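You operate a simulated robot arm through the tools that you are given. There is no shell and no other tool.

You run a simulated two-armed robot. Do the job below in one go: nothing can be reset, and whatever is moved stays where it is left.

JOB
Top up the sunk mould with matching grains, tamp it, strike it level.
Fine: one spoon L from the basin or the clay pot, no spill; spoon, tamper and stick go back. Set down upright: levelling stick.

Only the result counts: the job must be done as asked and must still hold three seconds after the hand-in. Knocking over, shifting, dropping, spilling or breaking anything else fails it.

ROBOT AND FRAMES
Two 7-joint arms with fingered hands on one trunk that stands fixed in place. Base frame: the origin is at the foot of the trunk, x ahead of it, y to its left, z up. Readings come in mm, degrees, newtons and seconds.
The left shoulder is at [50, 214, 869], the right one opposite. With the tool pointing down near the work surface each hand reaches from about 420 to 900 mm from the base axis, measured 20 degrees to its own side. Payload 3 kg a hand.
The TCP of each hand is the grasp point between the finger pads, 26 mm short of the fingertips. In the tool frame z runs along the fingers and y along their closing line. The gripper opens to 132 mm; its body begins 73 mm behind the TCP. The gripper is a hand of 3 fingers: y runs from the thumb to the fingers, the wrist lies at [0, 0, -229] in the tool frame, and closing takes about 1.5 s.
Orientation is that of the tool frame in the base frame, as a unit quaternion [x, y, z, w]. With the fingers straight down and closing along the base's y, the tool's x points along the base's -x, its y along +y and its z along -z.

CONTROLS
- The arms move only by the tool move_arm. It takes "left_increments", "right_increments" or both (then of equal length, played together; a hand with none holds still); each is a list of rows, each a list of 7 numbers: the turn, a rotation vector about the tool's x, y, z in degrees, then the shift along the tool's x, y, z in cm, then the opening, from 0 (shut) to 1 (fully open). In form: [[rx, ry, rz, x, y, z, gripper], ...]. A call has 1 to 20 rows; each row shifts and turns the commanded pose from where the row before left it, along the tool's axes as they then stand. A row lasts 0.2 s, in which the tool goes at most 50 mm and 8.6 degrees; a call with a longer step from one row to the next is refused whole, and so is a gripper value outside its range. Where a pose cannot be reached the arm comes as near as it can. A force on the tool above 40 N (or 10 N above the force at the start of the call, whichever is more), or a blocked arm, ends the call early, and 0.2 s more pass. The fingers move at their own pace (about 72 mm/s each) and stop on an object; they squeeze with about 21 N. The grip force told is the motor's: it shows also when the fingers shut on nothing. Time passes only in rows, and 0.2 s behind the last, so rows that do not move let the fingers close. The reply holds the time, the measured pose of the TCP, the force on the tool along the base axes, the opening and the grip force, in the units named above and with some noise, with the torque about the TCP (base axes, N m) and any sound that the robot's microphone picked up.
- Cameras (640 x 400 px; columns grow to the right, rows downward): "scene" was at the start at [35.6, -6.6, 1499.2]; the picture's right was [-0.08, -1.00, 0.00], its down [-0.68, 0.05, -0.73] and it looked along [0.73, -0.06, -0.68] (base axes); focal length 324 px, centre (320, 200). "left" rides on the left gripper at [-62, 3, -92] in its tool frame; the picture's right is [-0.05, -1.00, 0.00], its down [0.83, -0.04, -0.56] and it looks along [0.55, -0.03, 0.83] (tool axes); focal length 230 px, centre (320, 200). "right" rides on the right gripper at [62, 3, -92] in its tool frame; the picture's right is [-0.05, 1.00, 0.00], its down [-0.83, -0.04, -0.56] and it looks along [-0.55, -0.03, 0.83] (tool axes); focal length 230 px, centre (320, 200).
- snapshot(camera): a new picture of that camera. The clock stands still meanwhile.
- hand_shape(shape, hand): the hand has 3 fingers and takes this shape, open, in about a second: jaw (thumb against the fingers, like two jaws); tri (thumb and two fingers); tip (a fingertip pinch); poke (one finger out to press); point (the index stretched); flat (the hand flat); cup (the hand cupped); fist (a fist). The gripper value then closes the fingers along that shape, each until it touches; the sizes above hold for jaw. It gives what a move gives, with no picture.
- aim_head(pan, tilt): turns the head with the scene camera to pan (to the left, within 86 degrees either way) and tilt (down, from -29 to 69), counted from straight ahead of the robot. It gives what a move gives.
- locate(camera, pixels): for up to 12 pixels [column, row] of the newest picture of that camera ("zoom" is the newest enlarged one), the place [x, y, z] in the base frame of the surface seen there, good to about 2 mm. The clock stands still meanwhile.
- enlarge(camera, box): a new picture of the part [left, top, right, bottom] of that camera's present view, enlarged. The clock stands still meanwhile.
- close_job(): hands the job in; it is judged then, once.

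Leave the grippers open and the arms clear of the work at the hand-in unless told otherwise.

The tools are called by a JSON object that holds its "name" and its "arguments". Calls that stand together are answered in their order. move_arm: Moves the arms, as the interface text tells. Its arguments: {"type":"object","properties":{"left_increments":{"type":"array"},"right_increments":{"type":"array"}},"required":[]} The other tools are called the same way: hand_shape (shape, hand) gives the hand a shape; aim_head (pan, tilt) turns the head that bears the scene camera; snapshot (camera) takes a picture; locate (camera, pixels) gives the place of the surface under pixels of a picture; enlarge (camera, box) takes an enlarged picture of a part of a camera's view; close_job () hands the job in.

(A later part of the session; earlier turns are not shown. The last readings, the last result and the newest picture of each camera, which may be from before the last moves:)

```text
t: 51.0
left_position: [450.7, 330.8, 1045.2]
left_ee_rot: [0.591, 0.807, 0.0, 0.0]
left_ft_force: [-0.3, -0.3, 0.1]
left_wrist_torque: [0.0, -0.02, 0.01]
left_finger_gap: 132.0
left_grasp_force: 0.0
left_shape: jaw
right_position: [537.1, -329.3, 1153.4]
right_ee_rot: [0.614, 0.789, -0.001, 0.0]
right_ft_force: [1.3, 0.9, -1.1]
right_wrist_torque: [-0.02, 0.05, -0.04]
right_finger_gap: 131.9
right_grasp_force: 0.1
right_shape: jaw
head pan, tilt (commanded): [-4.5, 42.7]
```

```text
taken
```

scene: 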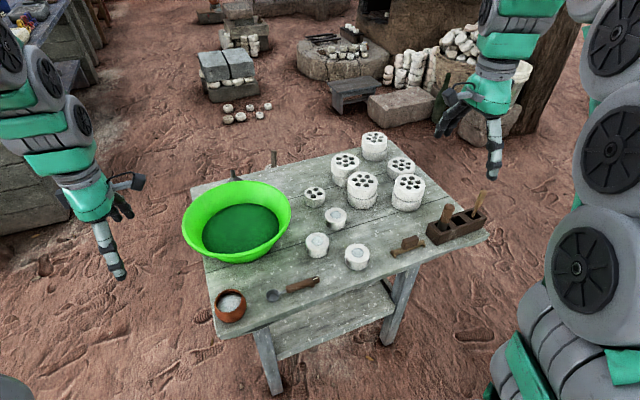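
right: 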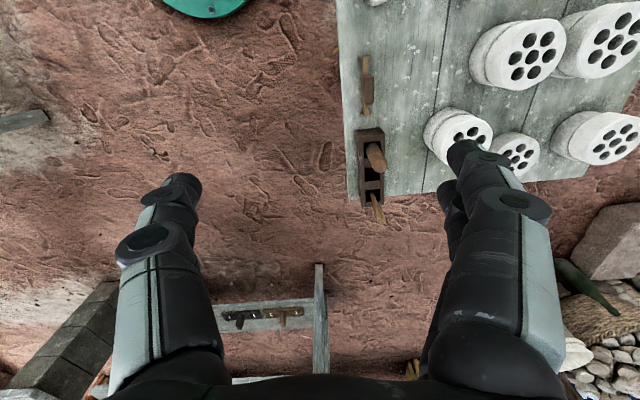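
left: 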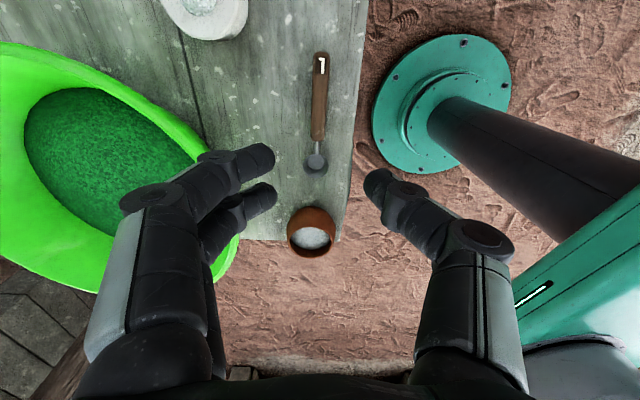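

The left arm is clear. I fly the right hand to above the tamper, TCP about (677,-431,960).

{"name": "move_arm", "arguments": {"right_increments": [[0, 0, 0, -2.22, 1.843, 3.217, 1], [0, 0, 0, -2.22, 1.843, 3.217, 1], [0, 0, 0, -2.22, 1.843, 3.217, 1], [0, 0, 0, -2.22, 1.843, 3.217, 1], [0, 0, 0, -2.22, 1.843, 3.217, 0.7], [0, 0, 0, -2.22, 1.843, 3.217, 0.6], [0, 0, 0, 0, 0, 0, 0.6], [0, 0, 0, 0, 0, 0, 0.6]]}}

{"name": "snapshot", "arguments": {"camera": "right"}}

{"name": "enlarge", "arguments": {"camera": "scene", "box": [410, 160, 500, 250]}}

```text
t: 52.8
left_position: [450.4, 330.0, 1045.5]
left_ee_rot: [0.591, 0.807, 0.0, 0.001]
left_ft_force: [-0.1, 0.0, -1.3]
left_wrist_torque: [0.0, 0.01, -0.02]
left_finger_gap: 131.8
left_grasp_force: 0.0
left_shape: jaw
right_position: [675.6, -432.0, 960.2]
right_ee_rot: [0.614, 0.79, 0.0, 0.0]
right_ft_force: [0.3, 0.1, 0.3]
right_wrist_torque: [0.01, -0.01, 0.02]
right_finger_gap: 79.7
right_grasp_force: 0.1
right_shape: jaw
head pan, tilt (commanded): [-4.5, 42.7]
```

```text
taken
```

right: 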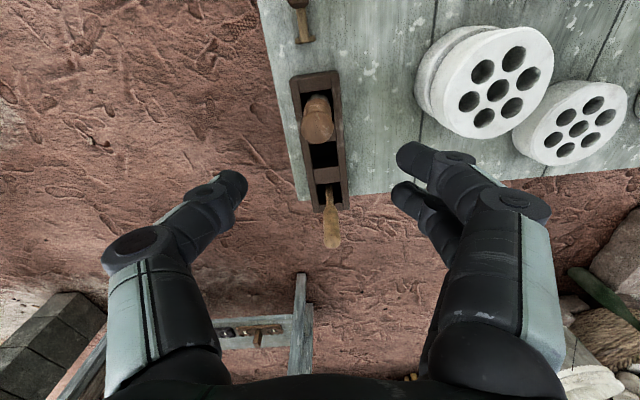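

```text
4.44 times, centred on (455, 205) of scene
```

zoom: 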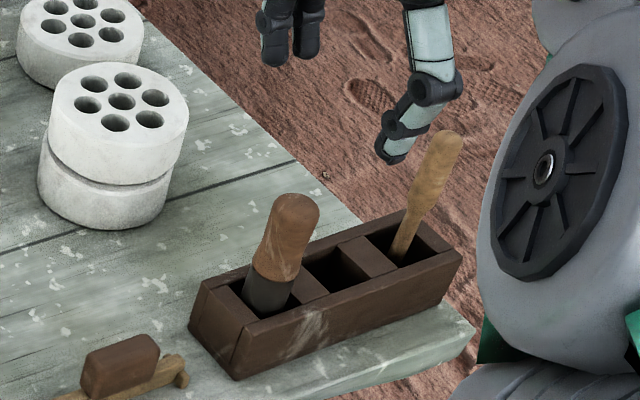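

The tamper sits near (317,118) in the right view. I zoom in and locate its cap and sides.

{"name": "enlarge", "arguments": {"camera": "right", "box": [280, 60, 360, 250]}}

{"name": "locate", "arguments": {"camera": "right", "pixels": [[317, 130], [317, 120], [305, 130], [330, 130], [317, 139], [317, 105], [304, 115], [332, 115], [332, 240], [330, 215], [330, 195], [320, 150]]}}

```text
2.11 times, centred on (320, 155) of right
```

zoom: 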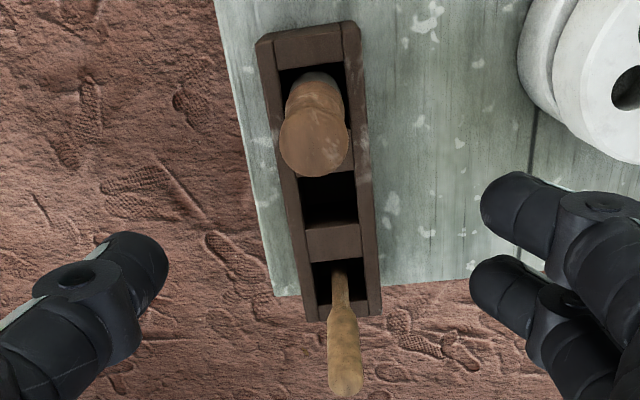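

```text
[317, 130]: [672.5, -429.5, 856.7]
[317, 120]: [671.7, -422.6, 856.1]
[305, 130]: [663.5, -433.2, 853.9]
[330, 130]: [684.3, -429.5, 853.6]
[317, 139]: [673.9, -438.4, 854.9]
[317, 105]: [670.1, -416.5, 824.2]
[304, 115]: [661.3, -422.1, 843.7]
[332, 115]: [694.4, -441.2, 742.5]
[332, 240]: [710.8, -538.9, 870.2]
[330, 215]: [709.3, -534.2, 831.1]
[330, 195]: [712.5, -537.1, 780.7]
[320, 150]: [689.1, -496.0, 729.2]
```

Tamper axis is at about (674.5,-430), top 858, and the slot floor at about 729. I correct 2 mm and descend with a 60 mm opening to TCP z≈836, fingertips still above the stand (771).

{"name": "move_arm", "arguments": {"right_increments": [[0, 0, 0, 0.22, -0.06, 0, 0.45], [0, 0, 0, 0, 0, 2.0, 0.45], [0, 0, 0, 0, 0, 3.0, 0.45], [0, 0, 0, 0, 0, 3.0, 0.45], [0, 0, 0, 0, 0, 2.4, 0.45], [0, 0, 0, 0, 0, 2.0, 0.45], [0, 0, 0, 0, 0, 0, 0.45], [0, 0, 0, 0, 0, 0, 0.45]]}}

{"name": "snapshot", "arguments": {"camera": "right"}}

{"name": "enlarge", "arguments": {"camera": "scene", "box": [410, 160, 500, 250]}}

```text
t: 54.6
left_position: [450.1, 330.4, 1046.1]
left_ee_rot: [0.59, 0.807, 0.0, 0.001]
left_ft_force: [1.0, -0.7, 0.5]
left_wrist_torque: [0.01, -0.03, 0.0]
left_finger_gap: 131.8
left_grasp_force: 0.1
left_shape: jaw
right_position: [674.4, -429.4, 837.3]
right_ee_rot: [0.613, 0.79, 0.0, 0.0]
right_ft_force: [0.4, -0.4, 0.0]
right_wrist_torque: [0.02, 0.01, 0.0]
right_finger_gap: 59.8
right_grasp_force: 0.1
right_shape: jaw
head pan, tilt (commanded): [-4.5, 42.7]
```

```text
taken
```

right: 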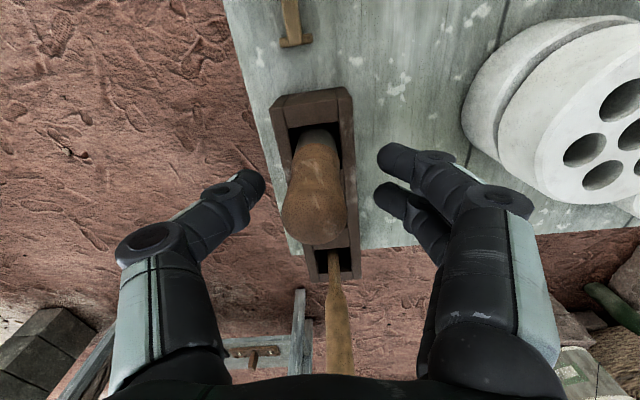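

```text
4.44 times, centred on (455, 205) of scene
```

zoom: 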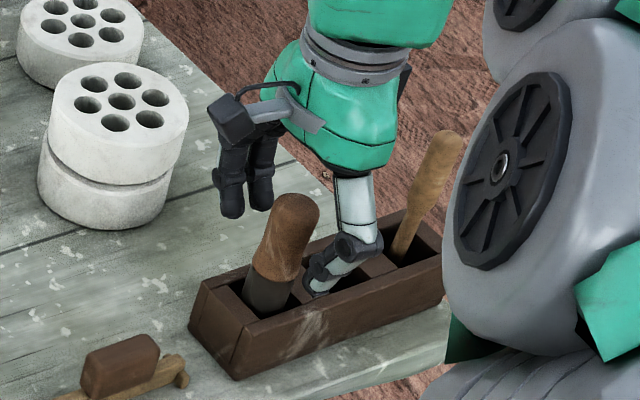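

The tamper stands between thumb and fingers, apparently a little toward the thumb. I locate its cap edges in the right view for a fine correction.

{"name": "locate", "arguments": {"camera": "right", "pixels": [[312, 215], [284, 215], [343, 215], [312, 240], [312, 190], [300, 230], [325, 230], [292, 170], [338, 170], [315, 150]]}}

{"name": "enlarge", "arguments": {"camera": "right", "box": [260, 80, 400, 260]}}

```text
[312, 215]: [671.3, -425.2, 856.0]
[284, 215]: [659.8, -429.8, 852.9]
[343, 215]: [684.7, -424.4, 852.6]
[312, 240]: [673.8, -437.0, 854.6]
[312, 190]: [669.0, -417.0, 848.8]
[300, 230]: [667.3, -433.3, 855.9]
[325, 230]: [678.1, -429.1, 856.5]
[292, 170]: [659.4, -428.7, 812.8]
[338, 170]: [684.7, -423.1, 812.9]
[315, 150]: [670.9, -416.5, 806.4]
```

```text
2.22 times, centred on (330, 170) of right
```

zoom: 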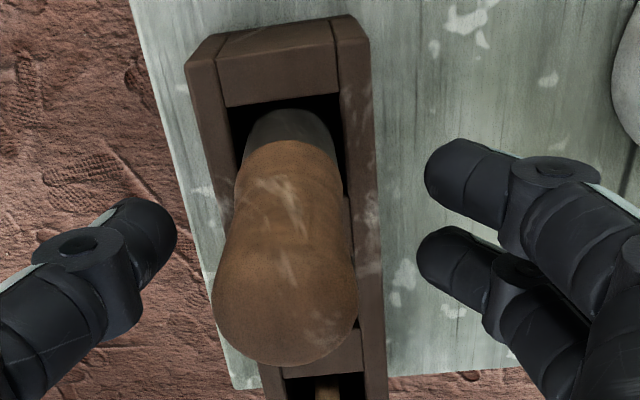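

The tamper centre is about 1.8 mm toward the thumb. I correct by (x +1.5, y -1.8) mm and close.

{"name": "move_arm", "arguments": {"right_increments": [[0, 0, 0, 0.15, -0.18, 0, 0.45], [0, 0, 0, 0, 0, 0, 0.45], [0, 0, 0, 0, 0, 0, 0.3], [0, 0, 0, 0, 0, 0, 0.2], [0, 0, 0, 0, 0, 0, 0.1], [0, 0, 0, 0, 0, 0, 0.0], [0, 0, 0, 0, 0, 0, 0.0], [0, 0, 0, 0, 0, 0, 0.0], [0, 0, 0, 0, 0, 0, 0.0]]}}

{"name": "enlarge", "arguments": {"camera": "right", "box": [240, 80, 400, 280]}}

{"name": "enlarge", "arguments": {"camera": "scene", "box": [410, 160, 500, 250]}}

```text
t: 56.6
left_position: [450.5, 329.6, 1046.8]
left_ee_rot: [0.591, 0.807, 0.0, 0.0]
left_ft_force: [0.1, -0.2, 0.0]
left_wrist_torque: [0.02, -0.01, 0.01]
left_finger_gap: 132.0
left_grasp_force: 0.1
left_shape: jaw
right_position: [672.9, -430.0, 836.5]
right_ee_rot: [0.614, 0.789, 0.0, 0.0]
right_ft_force: [-0.1, 0.2, -0.4]
right_wrist_torque: [-0.01, 0.03, 0.0]
right_finger_gap: 19.0
right_grasp_force: 20.9
right_shape: jaw
head pan, tilt (commanded): [-4.5, 42.7]
```

```text
2.00 times, centred on (320, 180) of right
```

zoom: 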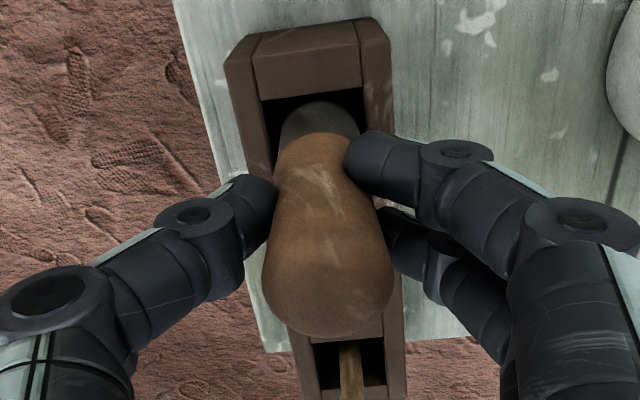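

```text
4.44 times, centred on (455, 205) of scene
```

zoom: 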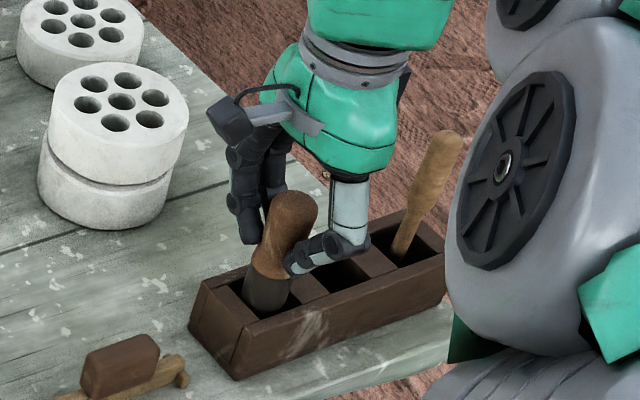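

The tamper is held at its waist (gap 19, 21 N). I lift straight up 140 mm, slowly at first.

{"name": "move_arm", "arguments": {"right_increments": [[0, 0, 0, 0, 0, -0.5, 0], [0, 0, 0, 0, 0, -1.0, 0], [0, 0, 0, 0, 0, -2.0, 0], [0, 0, 0, 0, 0, -3.0, 0], [0, 0, 0, 0, 0, -3.5, 0], [0, 0, 0, 0, 0, -4.0, 0], [0, 0, 0, 0, 0, 0, 0], [0, 0, 0, 0, 0, 0, 0]]}}

{"name": "snapshot", "arguments": {"camera": "scene"}}

{"name": "enlarge", "arguments": {"camera": "scene", "box": [410, 130, 510, 240]}}

{"name": "snapshot", "arguments": {"camera": "right"}}

```text
t: 58.4
left_position: [451.1, 331.5, 1046.5]
left_ee_rot: [0.59, 0.807, 0.0, 0.0]
left_ft_force: [-0.3, -0.2, 0.2]
left_wrist_torque: [0.0, -0.01, 0.02]
left_finger_gap: 131.9
left_grasp_force: 0.1
left_shape: jaw
right_position: [676.1, -428.7, 974.6]
right_ee_rot: [0.614, 0.789, 0.0, -0.001]
right_ft_force: [0.2, 0.1, -0.2]
right_wrist_torque: [0.01, -0.03, 0.01]
right_finger_gap: 18.9
right_grasp_force: 20.5
right_shape: jaw
head pan, tilt (commanded): [-4.5, 42.7]
```

```text
taken
```

scene: 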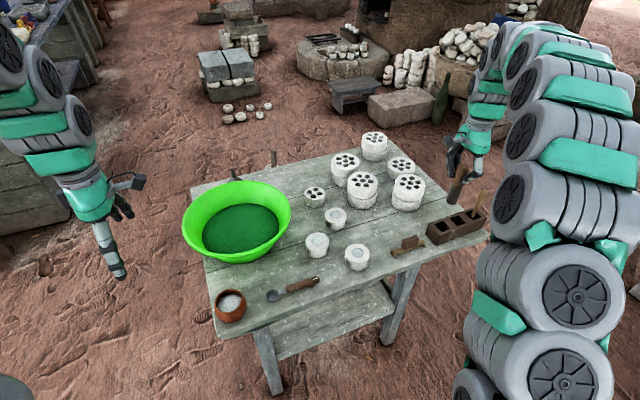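

```text
3.64 times, centred on (460, 185) of scene
```

zoom: 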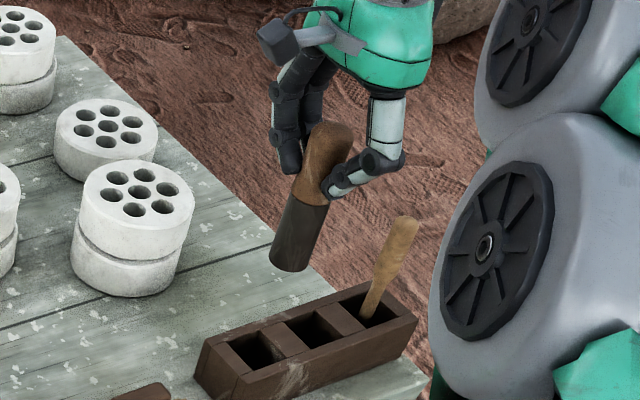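

```text
taken
```

right: 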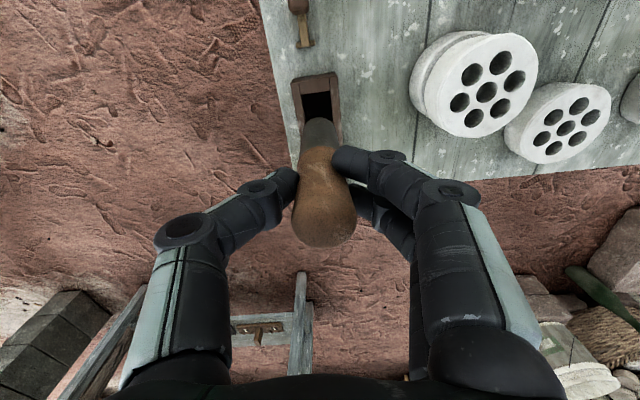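

The tamper is out of its slot and hangs straight. I locate its bottom and sides to learn its length below the TCP and its tilt.

{"name": "locate", "arguments": {"camera": "zoom", "pixels": [[290, 262], [272, 255], [306, 265], [290, 240], [300, 205], [286, 225], [312, 235], [315, 170], [330, 135], [295, 195], [325, 205]]}}

{"name": "locate", "arguments": {"camera": "right", "pixels": [[322, 225], [322, 180], [321, 150], [321, 130], [310, 140], [333, 140], [294, 220], [355, 220]]}}

```text
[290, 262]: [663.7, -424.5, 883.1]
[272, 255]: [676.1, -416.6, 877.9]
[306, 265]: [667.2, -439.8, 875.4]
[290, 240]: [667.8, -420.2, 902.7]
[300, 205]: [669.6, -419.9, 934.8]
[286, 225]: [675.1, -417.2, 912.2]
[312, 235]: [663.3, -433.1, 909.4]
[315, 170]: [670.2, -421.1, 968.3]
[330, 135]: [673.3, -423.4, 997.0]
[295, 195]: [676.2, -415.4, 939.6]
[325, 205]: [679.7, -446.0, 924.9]
```

```text
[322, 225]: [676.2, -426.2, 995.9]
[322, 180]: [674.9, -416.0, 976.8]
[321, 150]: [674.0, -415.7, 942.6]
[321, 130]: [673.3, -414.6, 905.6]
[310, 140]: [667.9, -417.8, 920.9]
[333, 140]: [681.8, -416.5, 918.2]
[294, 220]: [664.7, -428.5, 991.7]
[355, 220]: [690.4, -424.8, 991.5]
```

The tamper is about 107 mm long below the TCP, centred on it, near vertical. I carry it at this height to above mould 3, TCP about (655,-46.5).

{"name": "move_arm", "arguments": {"right_increments": [[0, 0, 0, 2.5, 0.49, 0, 0], [0, 0, 0, 4.17, 0.818, 0, 0], [0, 0, 0, 4.17, 0.818, 0, 0], [0, 0, 0, 4.17, 0.818, 0, 0], [0, 0, 0, 4.17, 0.818, 0, 0], [0, 0, 0, 4.17, 0.818, 0, 0], [0, 0, 0, 4.17, 0.818, 0, 0], [0, 0, 0, 4.17, 0.818, 0, 0], [0, 0, 0, 4.17, 0.818, 0, 0], [0, 0, 0, 1.7, 0.326, 0, 0], [0, 0, 0, 0, 0, 0, 0], [0, 0, 0, 0, 0, 0, 0]]}}

{"name": "snapshot", "arguments": {"camera": "scene"}}

{"name": "enlarge", "arguments": {"camera": "scene", "box": [280, 180, 380, 270]}}

{"name": "snapshot", "arguments": {"camera": "right"}}

```text
t: 61.0
left_position: [450.2, 330.1, 1044.9]
left_ee_rot: [0.591, 0.807, 0.0, 0.0]
left_ft_force: [0.7, 0.6, 0.0]
left_wrist_torque: [0.0, 0.01, -0.01]
left_finger_gap: 131.9
left_grasp_force: 0.0
left_shape: jaw
right_position: [651.6, -49.4, 974.3]
right_ee_rot: [0.614, 0.789, 0.0, 0.0]
right_ft_force: [0.4, 0.1, -1.1]
right_wrist_torque: [0.0, -0.01, -0.06]
right_finger_gap: 18.4
right_grasp_force: 20.7
right_shape: jaw
head pan, tilt (commanded): [-4.5, 42.7]
```

```text
taken
```

scene: 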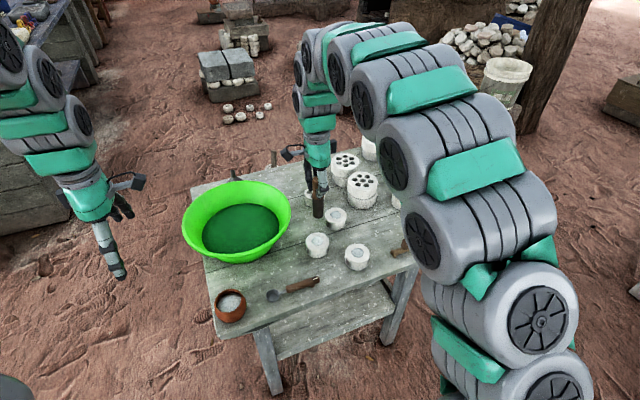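

```text
4.44 times, centred on (330, 225) of scene
```

zoom: 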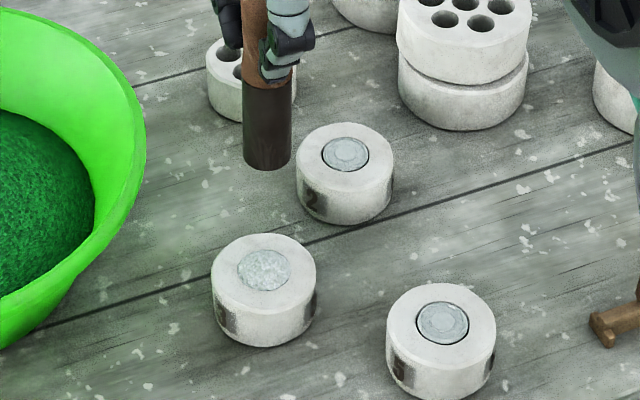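

```text
taken
```

right: 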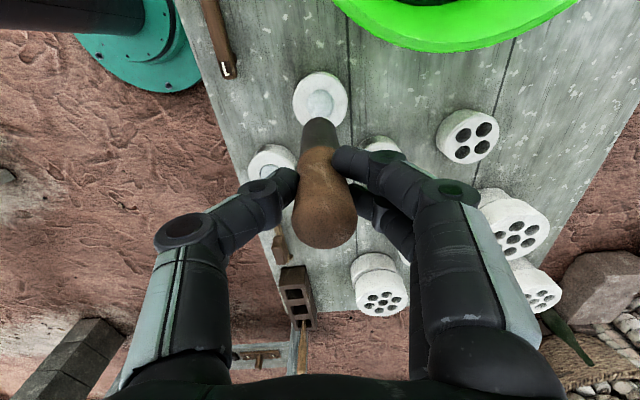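

The tamper is above the mould. I locate its lower edges and the hole edges in one zoom for the same-camera comparison.

{"name": "enlarge", "arguments": {"camera": "scene", "box": [300, 190, 350, 255]}}

{"name": "locate", "arguments": {"camera": "zoom", "pixels": [[325, 180], [325, 150], [325, 120], [297, 160], [352, 160], [290, 280], [325, 260], [355, 285], [320, 300], [320, 330], [320, 285]]}}

```text
6.15 times, centred on (325, 222) of scene
```

zoom: 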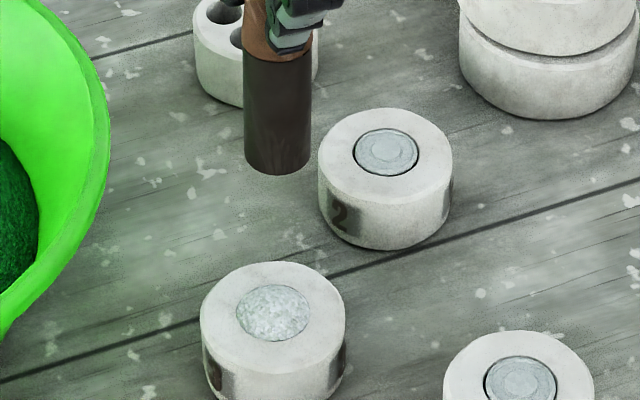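

```text
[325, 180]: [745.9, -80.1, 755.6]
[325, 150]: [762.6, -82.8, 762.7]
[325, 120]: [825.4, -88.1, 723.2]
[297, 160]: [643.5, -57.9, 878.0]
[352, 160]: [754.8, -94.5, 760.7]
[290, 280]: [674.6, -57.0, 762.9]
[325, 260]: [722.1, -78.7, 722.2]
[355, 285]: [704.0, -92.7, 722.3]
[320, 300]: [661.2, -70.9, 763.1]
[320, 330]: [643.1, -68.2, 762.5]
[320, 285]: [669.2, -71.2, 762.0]
```

Now I read the right pixels: tamper bottom edge around (244–312, 160–174), and mould 3's hole about (236–309, 285–341).

{"name": "locate", "arguments": {"camera": "zoom", "pixels": [[248, 155], [308, 155], [278, 165], [278, 120], [248, 110], [308, 110], [272, 313], [240, 313], [305, 313], [272, 288], [272, 338], [272, 355]]}}

```text
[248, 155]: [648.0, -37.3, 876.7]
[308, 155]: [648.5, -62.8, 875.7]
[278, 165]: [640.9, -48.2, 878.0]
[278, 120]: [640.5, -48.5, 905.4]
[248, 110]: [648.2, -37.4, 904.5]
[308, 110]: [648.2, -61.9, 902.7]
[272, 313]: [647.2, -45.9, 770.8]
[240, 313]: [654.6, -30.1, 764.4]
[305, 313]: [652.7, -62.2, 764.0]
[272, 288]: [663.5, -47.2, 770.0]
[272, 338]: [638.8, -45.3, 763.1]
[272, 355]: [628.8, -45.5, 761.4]
```

In scene coordinates the tamper axis is (654.9,-49.7), hole centre (654.5,-46.2), heap top about 771. I shift 3.4 mm in +y and lower to about 12 mm above the heap, then check.

{"name": "move_arm", "arguments": {"right_increments": [[0, 0, 0, 0.335, 0.064, 0, 0], [0, 0, 0, 0, 0, 2.0, 0], [0, 0, 0, 0, 0, 2.5, 0], [0, 0, 0, 0, 0, 2.5, 0], [0, 0, 0, 0, 0, 1.3, 0], [0, 0, 0, 0, 0, 0, 0], [0, 0, 0, 0, 0, 0, 0]]}}

{"name": "enlarge", "arguments": {"camera": "scene", "box": [292, 205, 348, 255]}}

{"name": "enlarge", "arguments": {"camera": "right", "box": [260, 60, 380, 180]}}

```text
t: 62.6
left_position: [451.0, 331.4, 1045.2]
left_ee_rot: [0.59, 0.807, -0.001, 0.0]
left_ft_force: [0.6, 0.2, 0.3]
left_wrist_torque: [-0.02, 0.0, 0.03]
left_finger_gap: 131.9
left_grasp_force: 0.1
left_shape: jaw
right_position: [652.0, -42.3, 893.1]
right_ee_rot: [0.614, 0.79, -0.001, 0.0]
right_ft_force: [-0.7, 0.8, -2.1]
right_wrist_torque: [-0.01, 0.02, -0.02]
right_finger_gap: 18.7
right_grasp_force: 20.7
right_shape: jaw
head pan, tilt (commanded): [-4.5, 42.7]
```

```text
8.00 times, centred on (320, 230) of scene
```

zoom: 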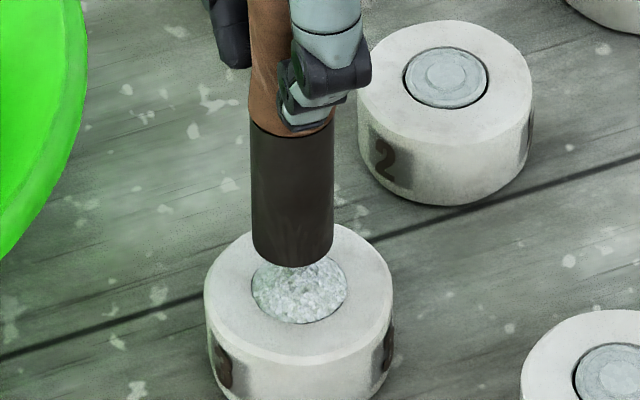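

```text
3.33 times, centred on (320, 120) of right
```

zoom: 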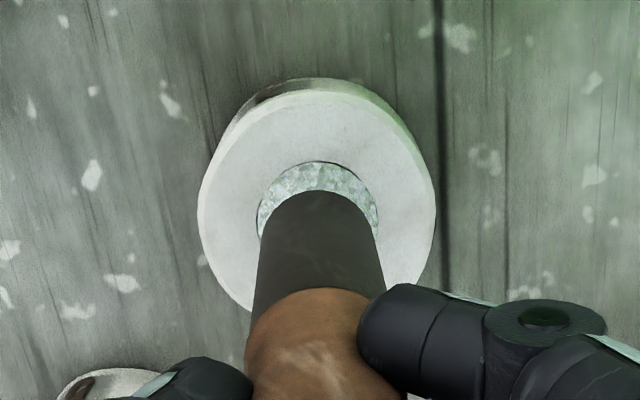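

I locate the tamper's lower sides and the hole again from this closer view.

{"name": "locate", "arguments": {"camera": "zoom", "pixels": [[318, 250], [318, 200], [270, 100], [200, 230], [430, 210], [300, 170], [320, 150]]}}

{"name": "enlarge", "arguments": {"camera": "scene", "box": [292, 205, 348, 255]}}

{"name": "locate", "arguments": {"camera": "zoom", "pixels": [[292, 255], [258, 240], [328, 240], [292, 200], [258, 190], [328, 190], [254, 292], [342, 292], [298, 320], [298, 290], [210, 295], [386, 295]]}}

```text
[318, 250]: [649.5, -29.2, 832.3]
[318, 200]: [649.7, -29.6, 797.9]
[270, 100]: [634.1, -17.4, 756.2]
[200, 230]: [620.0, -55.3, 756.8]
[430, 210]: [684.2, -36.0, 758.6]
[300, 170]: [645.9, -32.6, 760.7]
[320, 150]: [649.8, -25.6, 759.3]
```

```text
8.00 times, centred on (320, 230) of scene
```

zoom: 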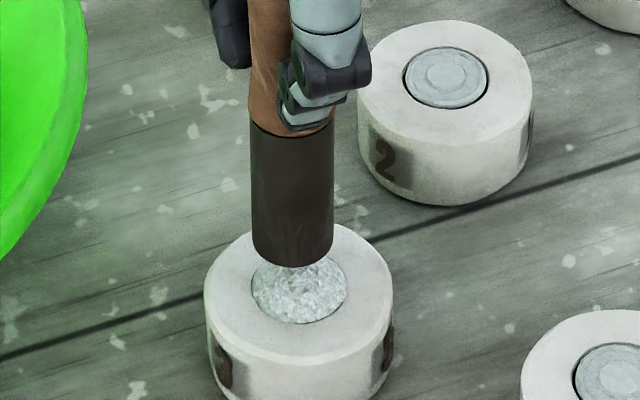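

```text
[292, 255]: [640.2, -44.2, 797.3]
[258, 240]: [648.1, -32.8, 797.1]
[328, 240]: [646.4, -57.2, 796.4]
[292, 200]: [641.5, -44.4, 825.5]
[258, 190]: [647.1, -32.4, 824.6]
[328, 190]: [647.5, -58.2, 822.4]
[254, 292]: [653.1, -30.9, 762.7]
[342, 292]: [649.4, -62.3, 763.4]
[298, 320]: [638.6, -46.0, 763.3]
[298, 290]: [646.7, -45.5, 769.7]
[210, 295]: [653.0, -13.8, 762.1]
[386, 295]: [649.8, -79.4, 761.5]
```

Tamper axis (654.7,-45.2) versus hole (654.8,-46.6), so it is aligned within 1.5 mm with 3.8 mm of play. I correct -1.2 mm in y and lower in small steps toward the heap while watching the force.

{"name": "move_arm", "arguments": {"right_increments": [[0, 0, 0, -0.116, -0.03, 0, 0], [0, 0, 0, 0, 0, 0.5, 0], [0, 0, 0, 0, 0, 0.5, 0], [0, 0, 0, 0, 0, 0.4, 0], [0, 0, 0, 0, 0, 0.2, 0], [0, 0, 0, 0, 0, 0.2, 0], [0, 0, 0, 0, 0, 0, 0]]}}

{"name": "enlarge", "arguments": {"camera": "scene", "box": [292, 205, 348, 255]}}

{"name": "enlarge", "arguments": {"camera": "right", "box": [260, 60, 380, 180]}}

```text
t: 64.2
left_position: [450.6, 330.0, 1045.5]
left_ee_rot: [0.59, 0.807, 0.0, 0.0]
left_ft_force: [0.4, 0.5, 0.8]
left_wrist_torque: [0.02, -0.02, -0.01]
left_finger_gap: 131.9
left_grasp_force: 0.1
left_shape: jaw
right_position: [651.8, -44.3, 875.0]
right_ee_rot: [0.613, 0.79, 0.0, 0.001]
right_ft_force: [-0.4, -0.2, -1.4]
right_wrist_torque: [0.02, 0.02, -0.01]
right_finger_gap: 18.7
right_grasp_force: 21.0
right_shape: jaw
head pan, tilt (commanded): [-4.5, 42.7]
```

```text
8.00 times, centred on (320, 230) of scene
```

zoom: 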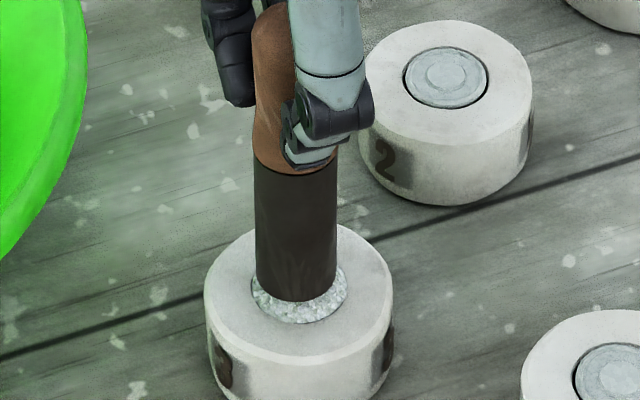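

```text
3.33 times, centred on (320, 120) of right
```

zoom: 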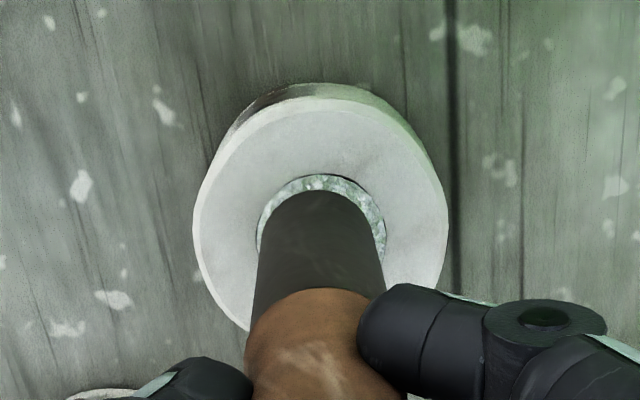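

Centred in the hole in both views, just above the heap. I press down in 1.5 mm rows and watch the force.

{"name": "move_arm", "arguments": {"right_increments": [[0, 0, 0, 0, 0, 0.15, 0], [0, 0, 0, 0, 0, 0.15, 0], [0, 0, 0, 0, 0, 0.15, 0], [0, 0, 0, 0, 0, 0.15, 0], [0, 0, 0, 0, 0, 0, 0]]}}

{"name": "enlarge", "arguments": {"camera": "scene", "box": [292, 205, 348, 255]}}

```text
t: 65.4
left_position: [449.9, 330.3, 1044.3]
left_ee_rot: [0.59, 0.807, 0.0, 0.0]
left_ft_force: [0.2, -0.8, -0.3]
left_wrist_torque: [-0.01, 0.02, -0.01]
left_finger_gap: 131.8
left_grasp_force: 0.0
left_shape: jaw
right_position: [652.2, -43.8, 869.3]
right_ee_rot: [0.614, 0.79, 0.0, 0.0]
right_ft_force: [-0.3, -0.6, -1.0]
right_wrist_torque: [0.01, -0.01, 0.02]
right_finger_gap: 18.7
right_grasp_force: 20.9
right_shape: jaw
head pan, tilt (commanded): [-4.5, 42.7]
```

```text
8.00 times, centred on (320, 230) of scene
```

zoom: 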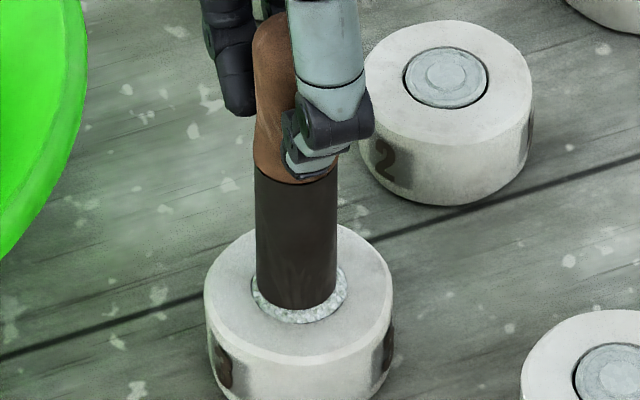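

No resistance yet; the head is sinking into the loose heap. I keep going in 1.5 mm rows.

{"name": "move_arm", "arguments": {"right_increments": [[0, 0, 0, 0, 0, 0.15, 0], [0, 0, 0, 0, 0, 0.15, 0], [0, 0, 0, 0, 0, 0.15, 0], [0, 0, 0, 0, 0, 0, 0]]}}

{"name": "enlarge", "arguments": {"camera": "scene", "box": [292, 205, 348, 255]}}

```text
t: 66.4
left_position: [450.9, 330.9, 1047.0]
left_ee_rot: [0.59, 0.808, 0.0, 0.0]
left_ft_force: [1.3, 0.1, -0.1]
left_wrist_torque: [-0.01, 0.0, 0.01]
left_finger_gap: 131.9
left_grasp_force: 0.1
left_shape: jaw
right_position: [652.1, -42.8, 865.2]
right_ee_rot: [0.613, 0.79, 0.0, 0.0]
right_ft_force: [0.6, -0.3, -0.4]
right_wrist_torque: [0.03, -0.01, -0.01]
right_finger_gap: 18.8
right_grasp_force: 21.2
right_shape: jaw
head pan, tilt (commanded): [-4.5, 42.7]
```

```text
8.00 times, centred on (320, 230) of scene
```

zoom: 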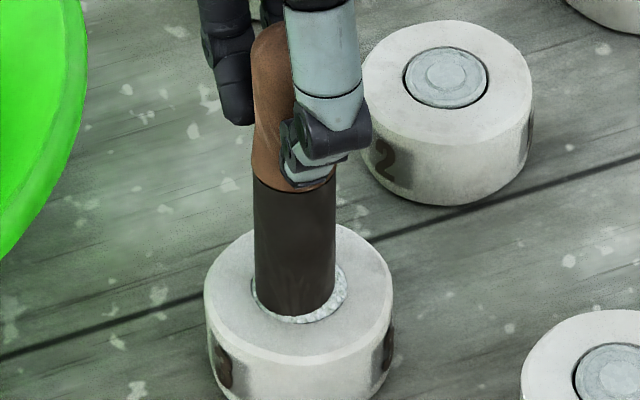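

The head has drifted about 2 mm left of centre (294 versus 299). I recentre by -2 mm in y before entering the hole, then go on down.

{"name": "move_arm", "arguments": {"right_increments": [[0, 0, 0, -0.194, -0.05, 0, 0], [0, 0, 0, 0, 0, 0, 0], [0, 0, 0, 0, 0, 0.15, 0], [0, 0, 0, 0, 0, 0.15, 0], [0, 0, 0, 0, 0, 0, 0]]}}

{"name": "enlarge", "arguments": {"camera": "scene", "box": [292, 205, 348, 255]}}

{"name": "enlarge", "arguments": {"camera": "right", "box": [260, 60, 380, 180]}}

```text
t: 67.6
left_position: [451.3, 329.9, 1046.2]
left_ee_rot: [0.591, 0.807, 0.0, 0.0]
left_ft_force: [0.1, 0.6, 0.5]
left_wrist_torque: [-0.01, 0.03, 0.01]
left_finger_gap: 131.9
left_grasp_force: 0.0
left_shape: jaw
right_position: [653.0, -45.9, 861.8]
right_ee_rot: [0.614, 0.79, 0.0, 0.0]
right_ft_force: [0.2, 0.0, 6.7]
right_wrist_torque: [-0.03, -0.06, -0.02]
right_finger_gap: 19.0
right_grasp_force: 21.3
right_shape: jaw
head pan, tilt (commanded): [-4.5, 42.7]
```

```text
8.00 times, centred on (320, 230) of scene
```

zoom: 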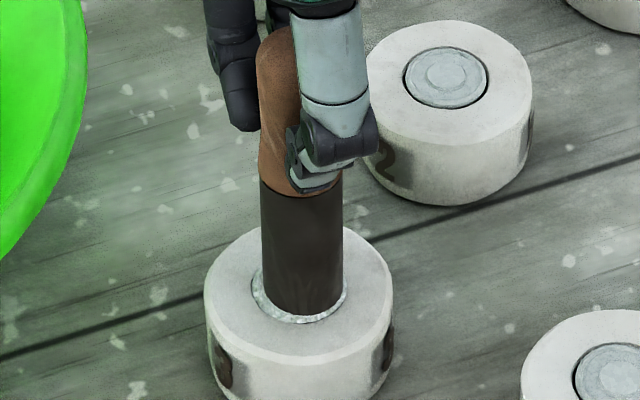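

```text
3.33 times, centred on (320, 120) of right
```

zoom: 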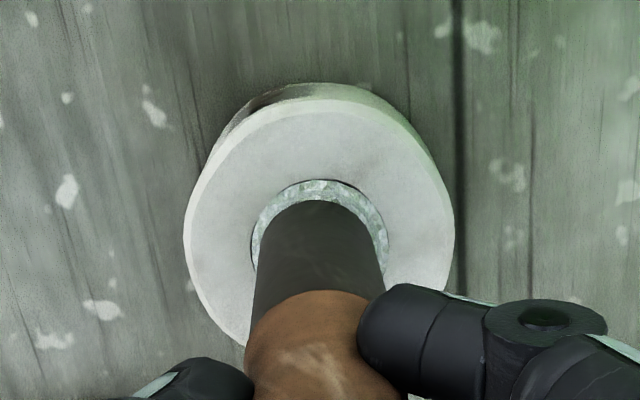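

6.7 N of resistance now: the head is on the fill, centred in both views. I press on gently in 0.5 mm steps.

{"name": "move_arm", "arguments": {"right_increments": [[0, 0, 0, 0, 0, 0.05, 0], [0, 0, 0, 0, 0, 0.05, 0], [0, 0, 0, 0, 0, 0, 0]]}}

```text
t: 68.4
left_position: [448.8, 330.9, 1045.7]
left_ee_rot: [0.591, 0.806, 0.0, 0.0]
left_ft_force: [0.0, 0.1, 0.3]
left_wrist_torque: [0.05, 0.01, 0.01]
left_finger_gap: 132.0
left_grasp_force: 0.0
left_shape: jaw
right_position: [652.3, -45.5, 860.6]
right_ee_rot: [0.614, 0.79, 0.001, -0.001]
right_ft_force: [0.0, 0.2, 9.8]
right_wrist_torque: [-0.03, -0.04, -0.04]
right_finger_gap: 19.0
right_grasp_force: 20.9
right_shape: jaw
head pan, tilt (commanded): [-4.5, 42.7]
```

Now 9.8 N. I press a further 3 mm in small steps toward about 20 N.

{"name": "move_arm", "arguments": {"right_increments": [[0, 0, 0, 0, 0, 0.1, 0], [0, 0, 0, 0, 0, 0.1, 0], [0, 0, 0, 0, 0, 0.1, 0], [0, 0, 0, 0, 0, 0, 0], [0, 0, 0, 0, 0, 0, 0]]}}

{"name": "enlarge", "arguments": {"camera": "scene", "box": [292, 205, 348, 255]}}

```text
t: 69.6
left_position: [450.2, 331.7, 1046.3]
left_ee_rot: [0.59, 0.807, 0.0, 0.0]
left_ft_force: [-0.3, 0.2, -0.3]
left_wrist_torque: [0.01, 0.02, -0.01]
left_finger_gap: 132.0
left_grasp_force: 0.1
left_shape: jaw
right_position: [651.0, -44.7, 858.9]
right_ee_rot: [0.613, 0.79, 0.0, 0.0]
right_ft_force: [0.6, 0.0, 15.0]
right_wrist_torque: [-0.06, -0.06, 0.02]
right_finger_gap: 19.4
right_grasp_force: 20.8
right_shape: jaw
head pan, tilt (commanded): [-4.5, 42.7]
```

```text
8.00 times, centred on (320, 230) of scene
```

zoom: 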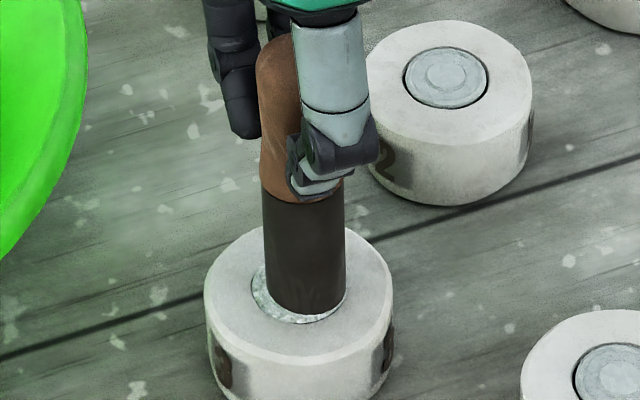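

15 N now, and the tamper has gone down about 4 mm since first contact. I lift it 40 mm to see how the fill looks.

{"name": "move_arm", "arguments": {"right_increments": [[0, 0, 0, 0, 0, -0.3, 0], [0, 0, 0, 0, 0, -0.7, 0], [0, 0, 0, 0, 0, -1.5, 0], [0, 0, 0, 0, 0, -2.0, 0], [0, 0, 0, 0, 0, 0, 0]]}}

{"name": "enlarge", "arguments": {"camera": "scene", "box": [292, 205, 348, 255]}}

{"name": "locate", "arguments": {"camera": "zoom", "pixels": [[298, 295], [298, 280], [298, 310], [270, 295], [330, 295], [298, 325], [254, 292], [342, 292], [225, 295], [370, 295], [298, 340]]}}

{"name": "enlarge", "arguments": {"camera": "right", "box": [260, 60, 380, 180]}}

```text
t: 70.8
left_position: [450.5, 331.0, 1047.0]
left_ee_rot: [0.591, 0.807, 0.0, 0.0]
left_ft_force: [-0.4, -1.0, -0.1]
left_wrist_torque: [0.01, 0.0, -0.01]
left_finger_gap: 132.0
left_grasp_force: 0.0
left_shape: jaw
right_position: [654.4, -45.6, 902.9]
right_ee_rot: [0.613, 0.79, 0.001, 0.0]
right_ft_force: [0.1, 0.9, -1.2]
right_wrist_torque: [0.03, 0.01, -0.02]
right_finger_gap: 19.3
right_grasp_force: 21.1
right_shape: jaw
head pan, tilt (commanded): [-4.5, 42.7]
```

```text
8.00 times, centred on (320, 230) of scene
```

zoom: 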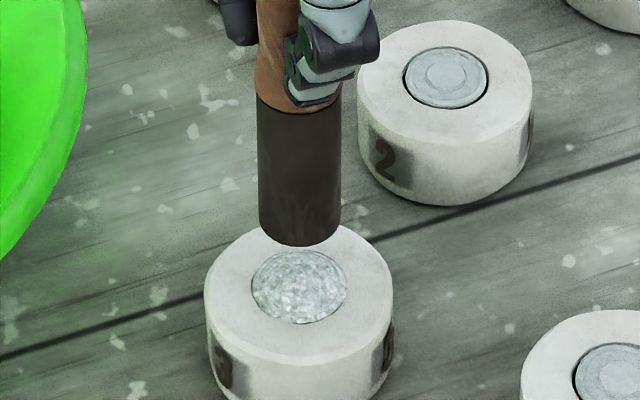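

```text
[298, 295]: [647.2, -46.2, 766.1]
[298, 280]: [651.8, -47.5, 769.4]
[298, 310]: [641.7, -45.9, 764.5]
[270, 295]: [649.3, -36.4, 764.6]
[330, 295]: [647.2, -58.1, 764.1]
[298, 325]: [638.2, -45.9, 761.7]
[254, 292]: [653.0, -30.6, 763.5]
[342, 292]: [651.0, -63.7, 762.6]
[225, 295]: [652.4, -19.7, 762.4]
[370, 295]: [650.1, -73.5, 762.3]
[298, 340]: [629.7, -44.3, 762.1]
```

```text
3.33 times, centred on (320, 120) of right
```

zoom: 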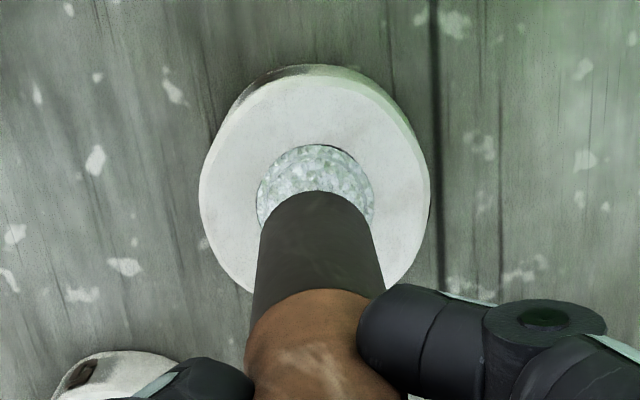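

The heap went from about 771 to roughly 766–769 and looks finer, so it is only partly tamped. The tamper is still centred (300 versus 299.5). I go down again and press harder.

{"name": "move_arm", "arguments": {"right_increments": [[0, 0, 0, 0, 0, 1.5, 0], [0, 0, 0, 0, 0, 1.5, 0], [0, 0, 0, 0, 0, 0.6, 0], [0, 0, 0, 0, 0, 0.2, 0], [0, 0, 0, 0, 0, 0.2, 0], [0, 0, 0, 0, 0, 0.1, 0], [0, 0, 0, 0, 0, 0, 0]]}}

{"name": "enlarge", "arguments": {"camera": "scene", "box": [292, 205, 348, 255]}}

```text
t: 72.4
left_position: [449.7, 331.0, 1046.1]
left_ee_rot: [0.591, 0.807, 0.0, -0.001]
left_ft_force: [1.1, 0.8, -0.4]
left_wrist_torque: [-0.01, 0.0, 0.0]
left_finger_gap: 131.8
left_grasp_force: 0.0
left_shape: jaw
right_position: [652.5, -46.2, 861.2]
right_ee_rot: [0.613, 0.79, 0.0, 0.0]
right_ft_force: [0.6, 0.6, 6.6]
right_wrist_torque: [-0.06, 0.03, -0.01]
right_finger_gap: 19.0
right_grasp_force: 21.2
right_shape: jaw
head pan, tilt (commanded): [-4.5, 42.7]
```

```text
8.00 times, centred on (320, 230) of scene
```

zoom: 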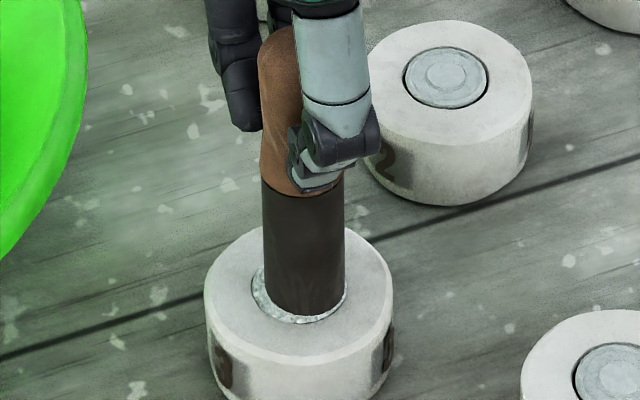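

6.6 N at the same height as before. I recentre 1.2 mm and press down 6 mm of command in 1 mm rows, the stop being 40 N.

{"name": "move_arm", "arguments": {"right_increments": [[0, 0, 0, 0.12, 0.03, 0, 0], [0, 0, 0, 0, 0, 0.1, 0], [0, 0, 0, 0, 0, 0.1, 0], [0, 0, 0, 0, 0, 0.1, 0], [0, 0, 0, 0, 0, 0.1, 0], [0, 0, 0, 0, 0, 0.1, 0], [0, 0, 0, 0, 0, 0.1, 0], [0, 0, 0, 0, 0, 0, 0], [0, 0, 0, 0, 0, 0, 0]]}}

{"name": "enlarge", "arguments": {"camera": "scene", "box": [292, 205, 348, 255]}}

```text
t: 74.4
left_position: [450.6, 329.3, 1045.0]
left_ee_rot: [0.59, 0.807, 0.0, 0.001]
left_ft_force: [0.5, 0.6, 0.6]
left_wrist_torque: [-0.01, 0.0, 0.01]
left_finger_gap: 131.8
left_grasp_force: 0.0
left_shape: jaw
right_position: [652.4, -45.1, 857.2]
right_ee_rot: [0.613, 0.79, 0.0, 0.0]
right_ft_force: [-0.7, 0.1, 17.5]
right_wrist_torque: [-0.05, -0.03, 0.01]
right_finger_gap: 19.2
right_grasp_force: 21.0
right_shape: jaw
head pan, tilt (commanded): [-4.5, 42.7]
```

```text
8.00 times, centred on (320, 230) of scene
```

zoom: 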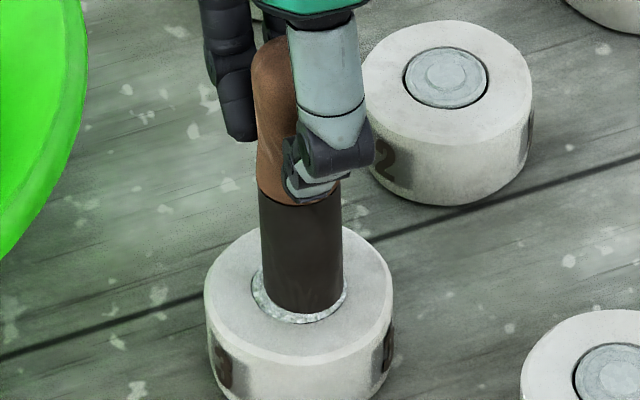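

17.5 N. I press another 4 mm of command.

{"name": "move_arm", "arguments": {"right_increments": [[0, 0, 0, 0, 0, 0.1, 0], [0, 0, 0, 0, 0, 0.1, 0], [0, 0, 0, 0, 0, 0.1, 0], [0, 0, 0, 0, 0, 0.1, 0], [0, 0, 0, 0, 0, 0, 0], [0, 0, 0, 0, 0, 0, 0]]}}

{"name": "enlarge", "arguments": {"camera": "scene", "box": [292, 205, 348, 255]}}

```text
t: 75.8
left_position: [449.8, 330.5, 1047.2]
left_ee_rot: [0.591, 0.807, -0.001, 0.0]
left_ft_force: [0.1, -0.2, -0.2]
left_wrist_torque: [-0.02, 0.01, 0.01]
left_finger_gap: 132.1
left_grasp_force: 0.2
left_shape: jaw
right_position: [653.3, -45.0, 851.7]
right_ee_rot: [0.614, 0.789, -0.001, 0.0]
right_ft_force: [0.8, -0.2, 26.4]
right_wrist_torque: [-0.06, -0.09, 0.01]
right_finger_gap: 20.5
right_grasp_force: 21.2
right_shape: jaw
head pan, tilt (commanded): [-4.5, 42.7]
```

```text
8.00 times, centred on (320, 230) of scene
```

zoom: 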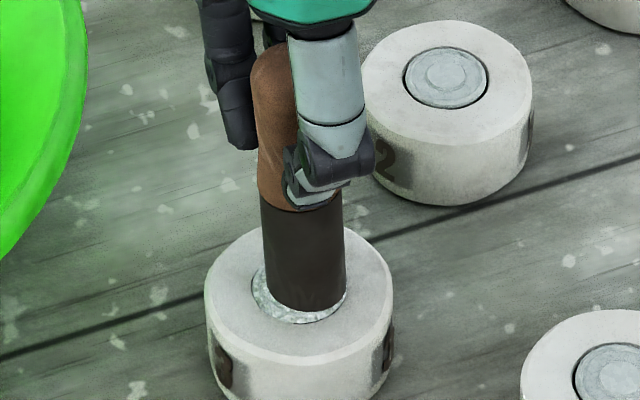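

26.4 N; the fingers have slid a little onto the handle's flare. I lift the tamper and inspect the fill.

{"name": "move_arm", "arguments": {"right_increments": [[0, 0, 0, 0, 0, -0.4, 0], [0, 0, 0, 0, 0, -0.8, 0], [0, 0, 0, 0, 0, -1.5, 0], [0, 0, 0, 0, 0, -2.5, 0], [0, 0, 0, 0, 0, 0, 0]]}}

{"name": "enlarge", "arguments": {"camera": "scene", "box": [292, 205, 348, 255]}}

{"name": "locate", "arguments": {"camera": "zoom", "pixels": [[298, 295], [298, 280], [298, 310], [270, 295], [330, 295], [298, 265], [315, 280], [280, 280], [285, 305], [315, 305], [370, 295]]}}

{"name": "enlarge", "arguments": {"camera": "right", "box": [260, 60, 380, 180]}}

```text
t: 77.0
left_position: [450.0, 329.3, 1045.9]
left_ee_rot: [0.59, 0.807, 0.0, 0.0]
left_ft_force: [0.1, -0.4, 0.0]
left_wrist_torque: [-0.01, -0.03, -0.01]
left_finger_gap: 131.9
left_grasp_force: 0.0
left_shape: jaw
right_position: [652.7, -45.0, 903.2]
right_ee_rot: [0.614, 0.789, 0.0, 0.0]
right_ft_force: [0.9, -0.2, -0.7]
right_wrist_torque: [0.0, 0.04, 0.0]
right_finger_gap: 19.7
right_grasp_force: 21.2
right_shape: jaw
head pan, tilt (commanded): [-4.5, 42.7]
```

```text
8.00 times, centred on (320, 230) of scene
```

zoom: 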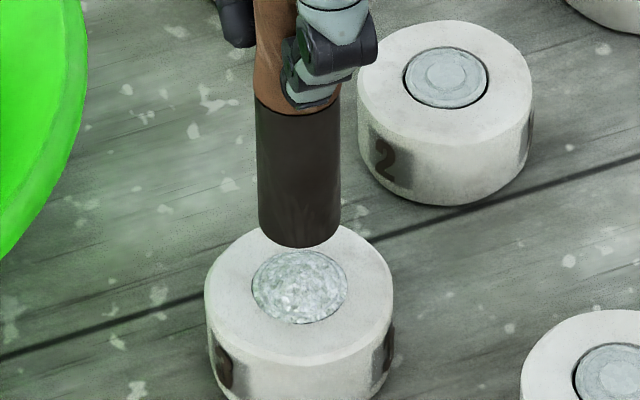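

```text
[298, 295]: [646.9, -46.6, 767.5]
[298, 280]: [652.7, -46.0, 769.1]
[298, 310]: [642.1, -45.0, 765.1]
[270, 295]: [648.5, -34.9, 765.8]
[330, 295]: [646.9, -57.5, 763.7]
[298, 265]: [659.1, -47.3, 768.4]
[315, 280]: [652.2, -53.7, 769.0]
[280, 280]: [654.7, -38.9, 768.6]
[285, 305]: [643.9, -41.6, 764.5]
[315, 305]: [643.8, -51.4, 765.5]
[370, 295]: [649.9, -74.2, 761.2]
```

```text
3.33 times, centred on (320, 120) of right
```

zoom: 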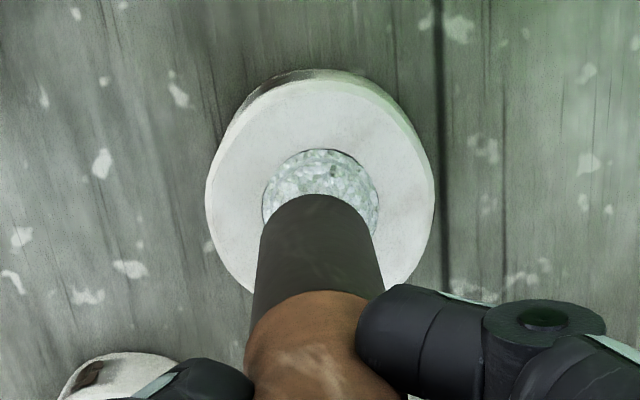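

The dome reads about 769 at centre, much the same as after the first press. I look at the fill's texture at high zoom.

{"name": "enlarge", "arguments": {"camera": "scene", "box": [304, 233, 332, 250]}}

{"name": "locate", "arguments": {"camera": "zoom", "pixels": [[312, 100], [312, 130], [312, 160], [312, 190], [312, 220], [312, 250], [250, 170], [380, 170], [210, 170], [420, 170], [350, 200], [280, 200]]}}

```text
16.00 times, centred on (318, 242) of scene
```

zoom: 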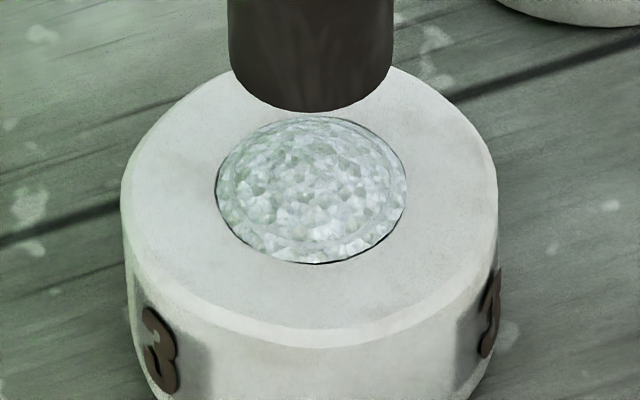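

```text
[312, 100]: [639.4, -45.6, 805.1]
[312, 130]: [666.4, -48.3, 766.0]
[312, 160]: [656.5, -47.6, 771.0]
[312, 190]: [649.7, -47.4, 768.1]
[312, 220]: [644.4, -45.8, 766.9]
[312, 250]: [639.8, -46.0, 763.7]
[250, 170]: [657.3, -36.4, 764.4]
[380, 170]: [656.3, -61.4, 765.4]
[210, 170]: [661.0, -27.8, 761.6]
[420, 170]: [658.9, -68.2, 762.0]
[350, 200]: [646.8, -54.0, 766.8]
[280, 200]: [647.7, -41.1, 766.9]
```

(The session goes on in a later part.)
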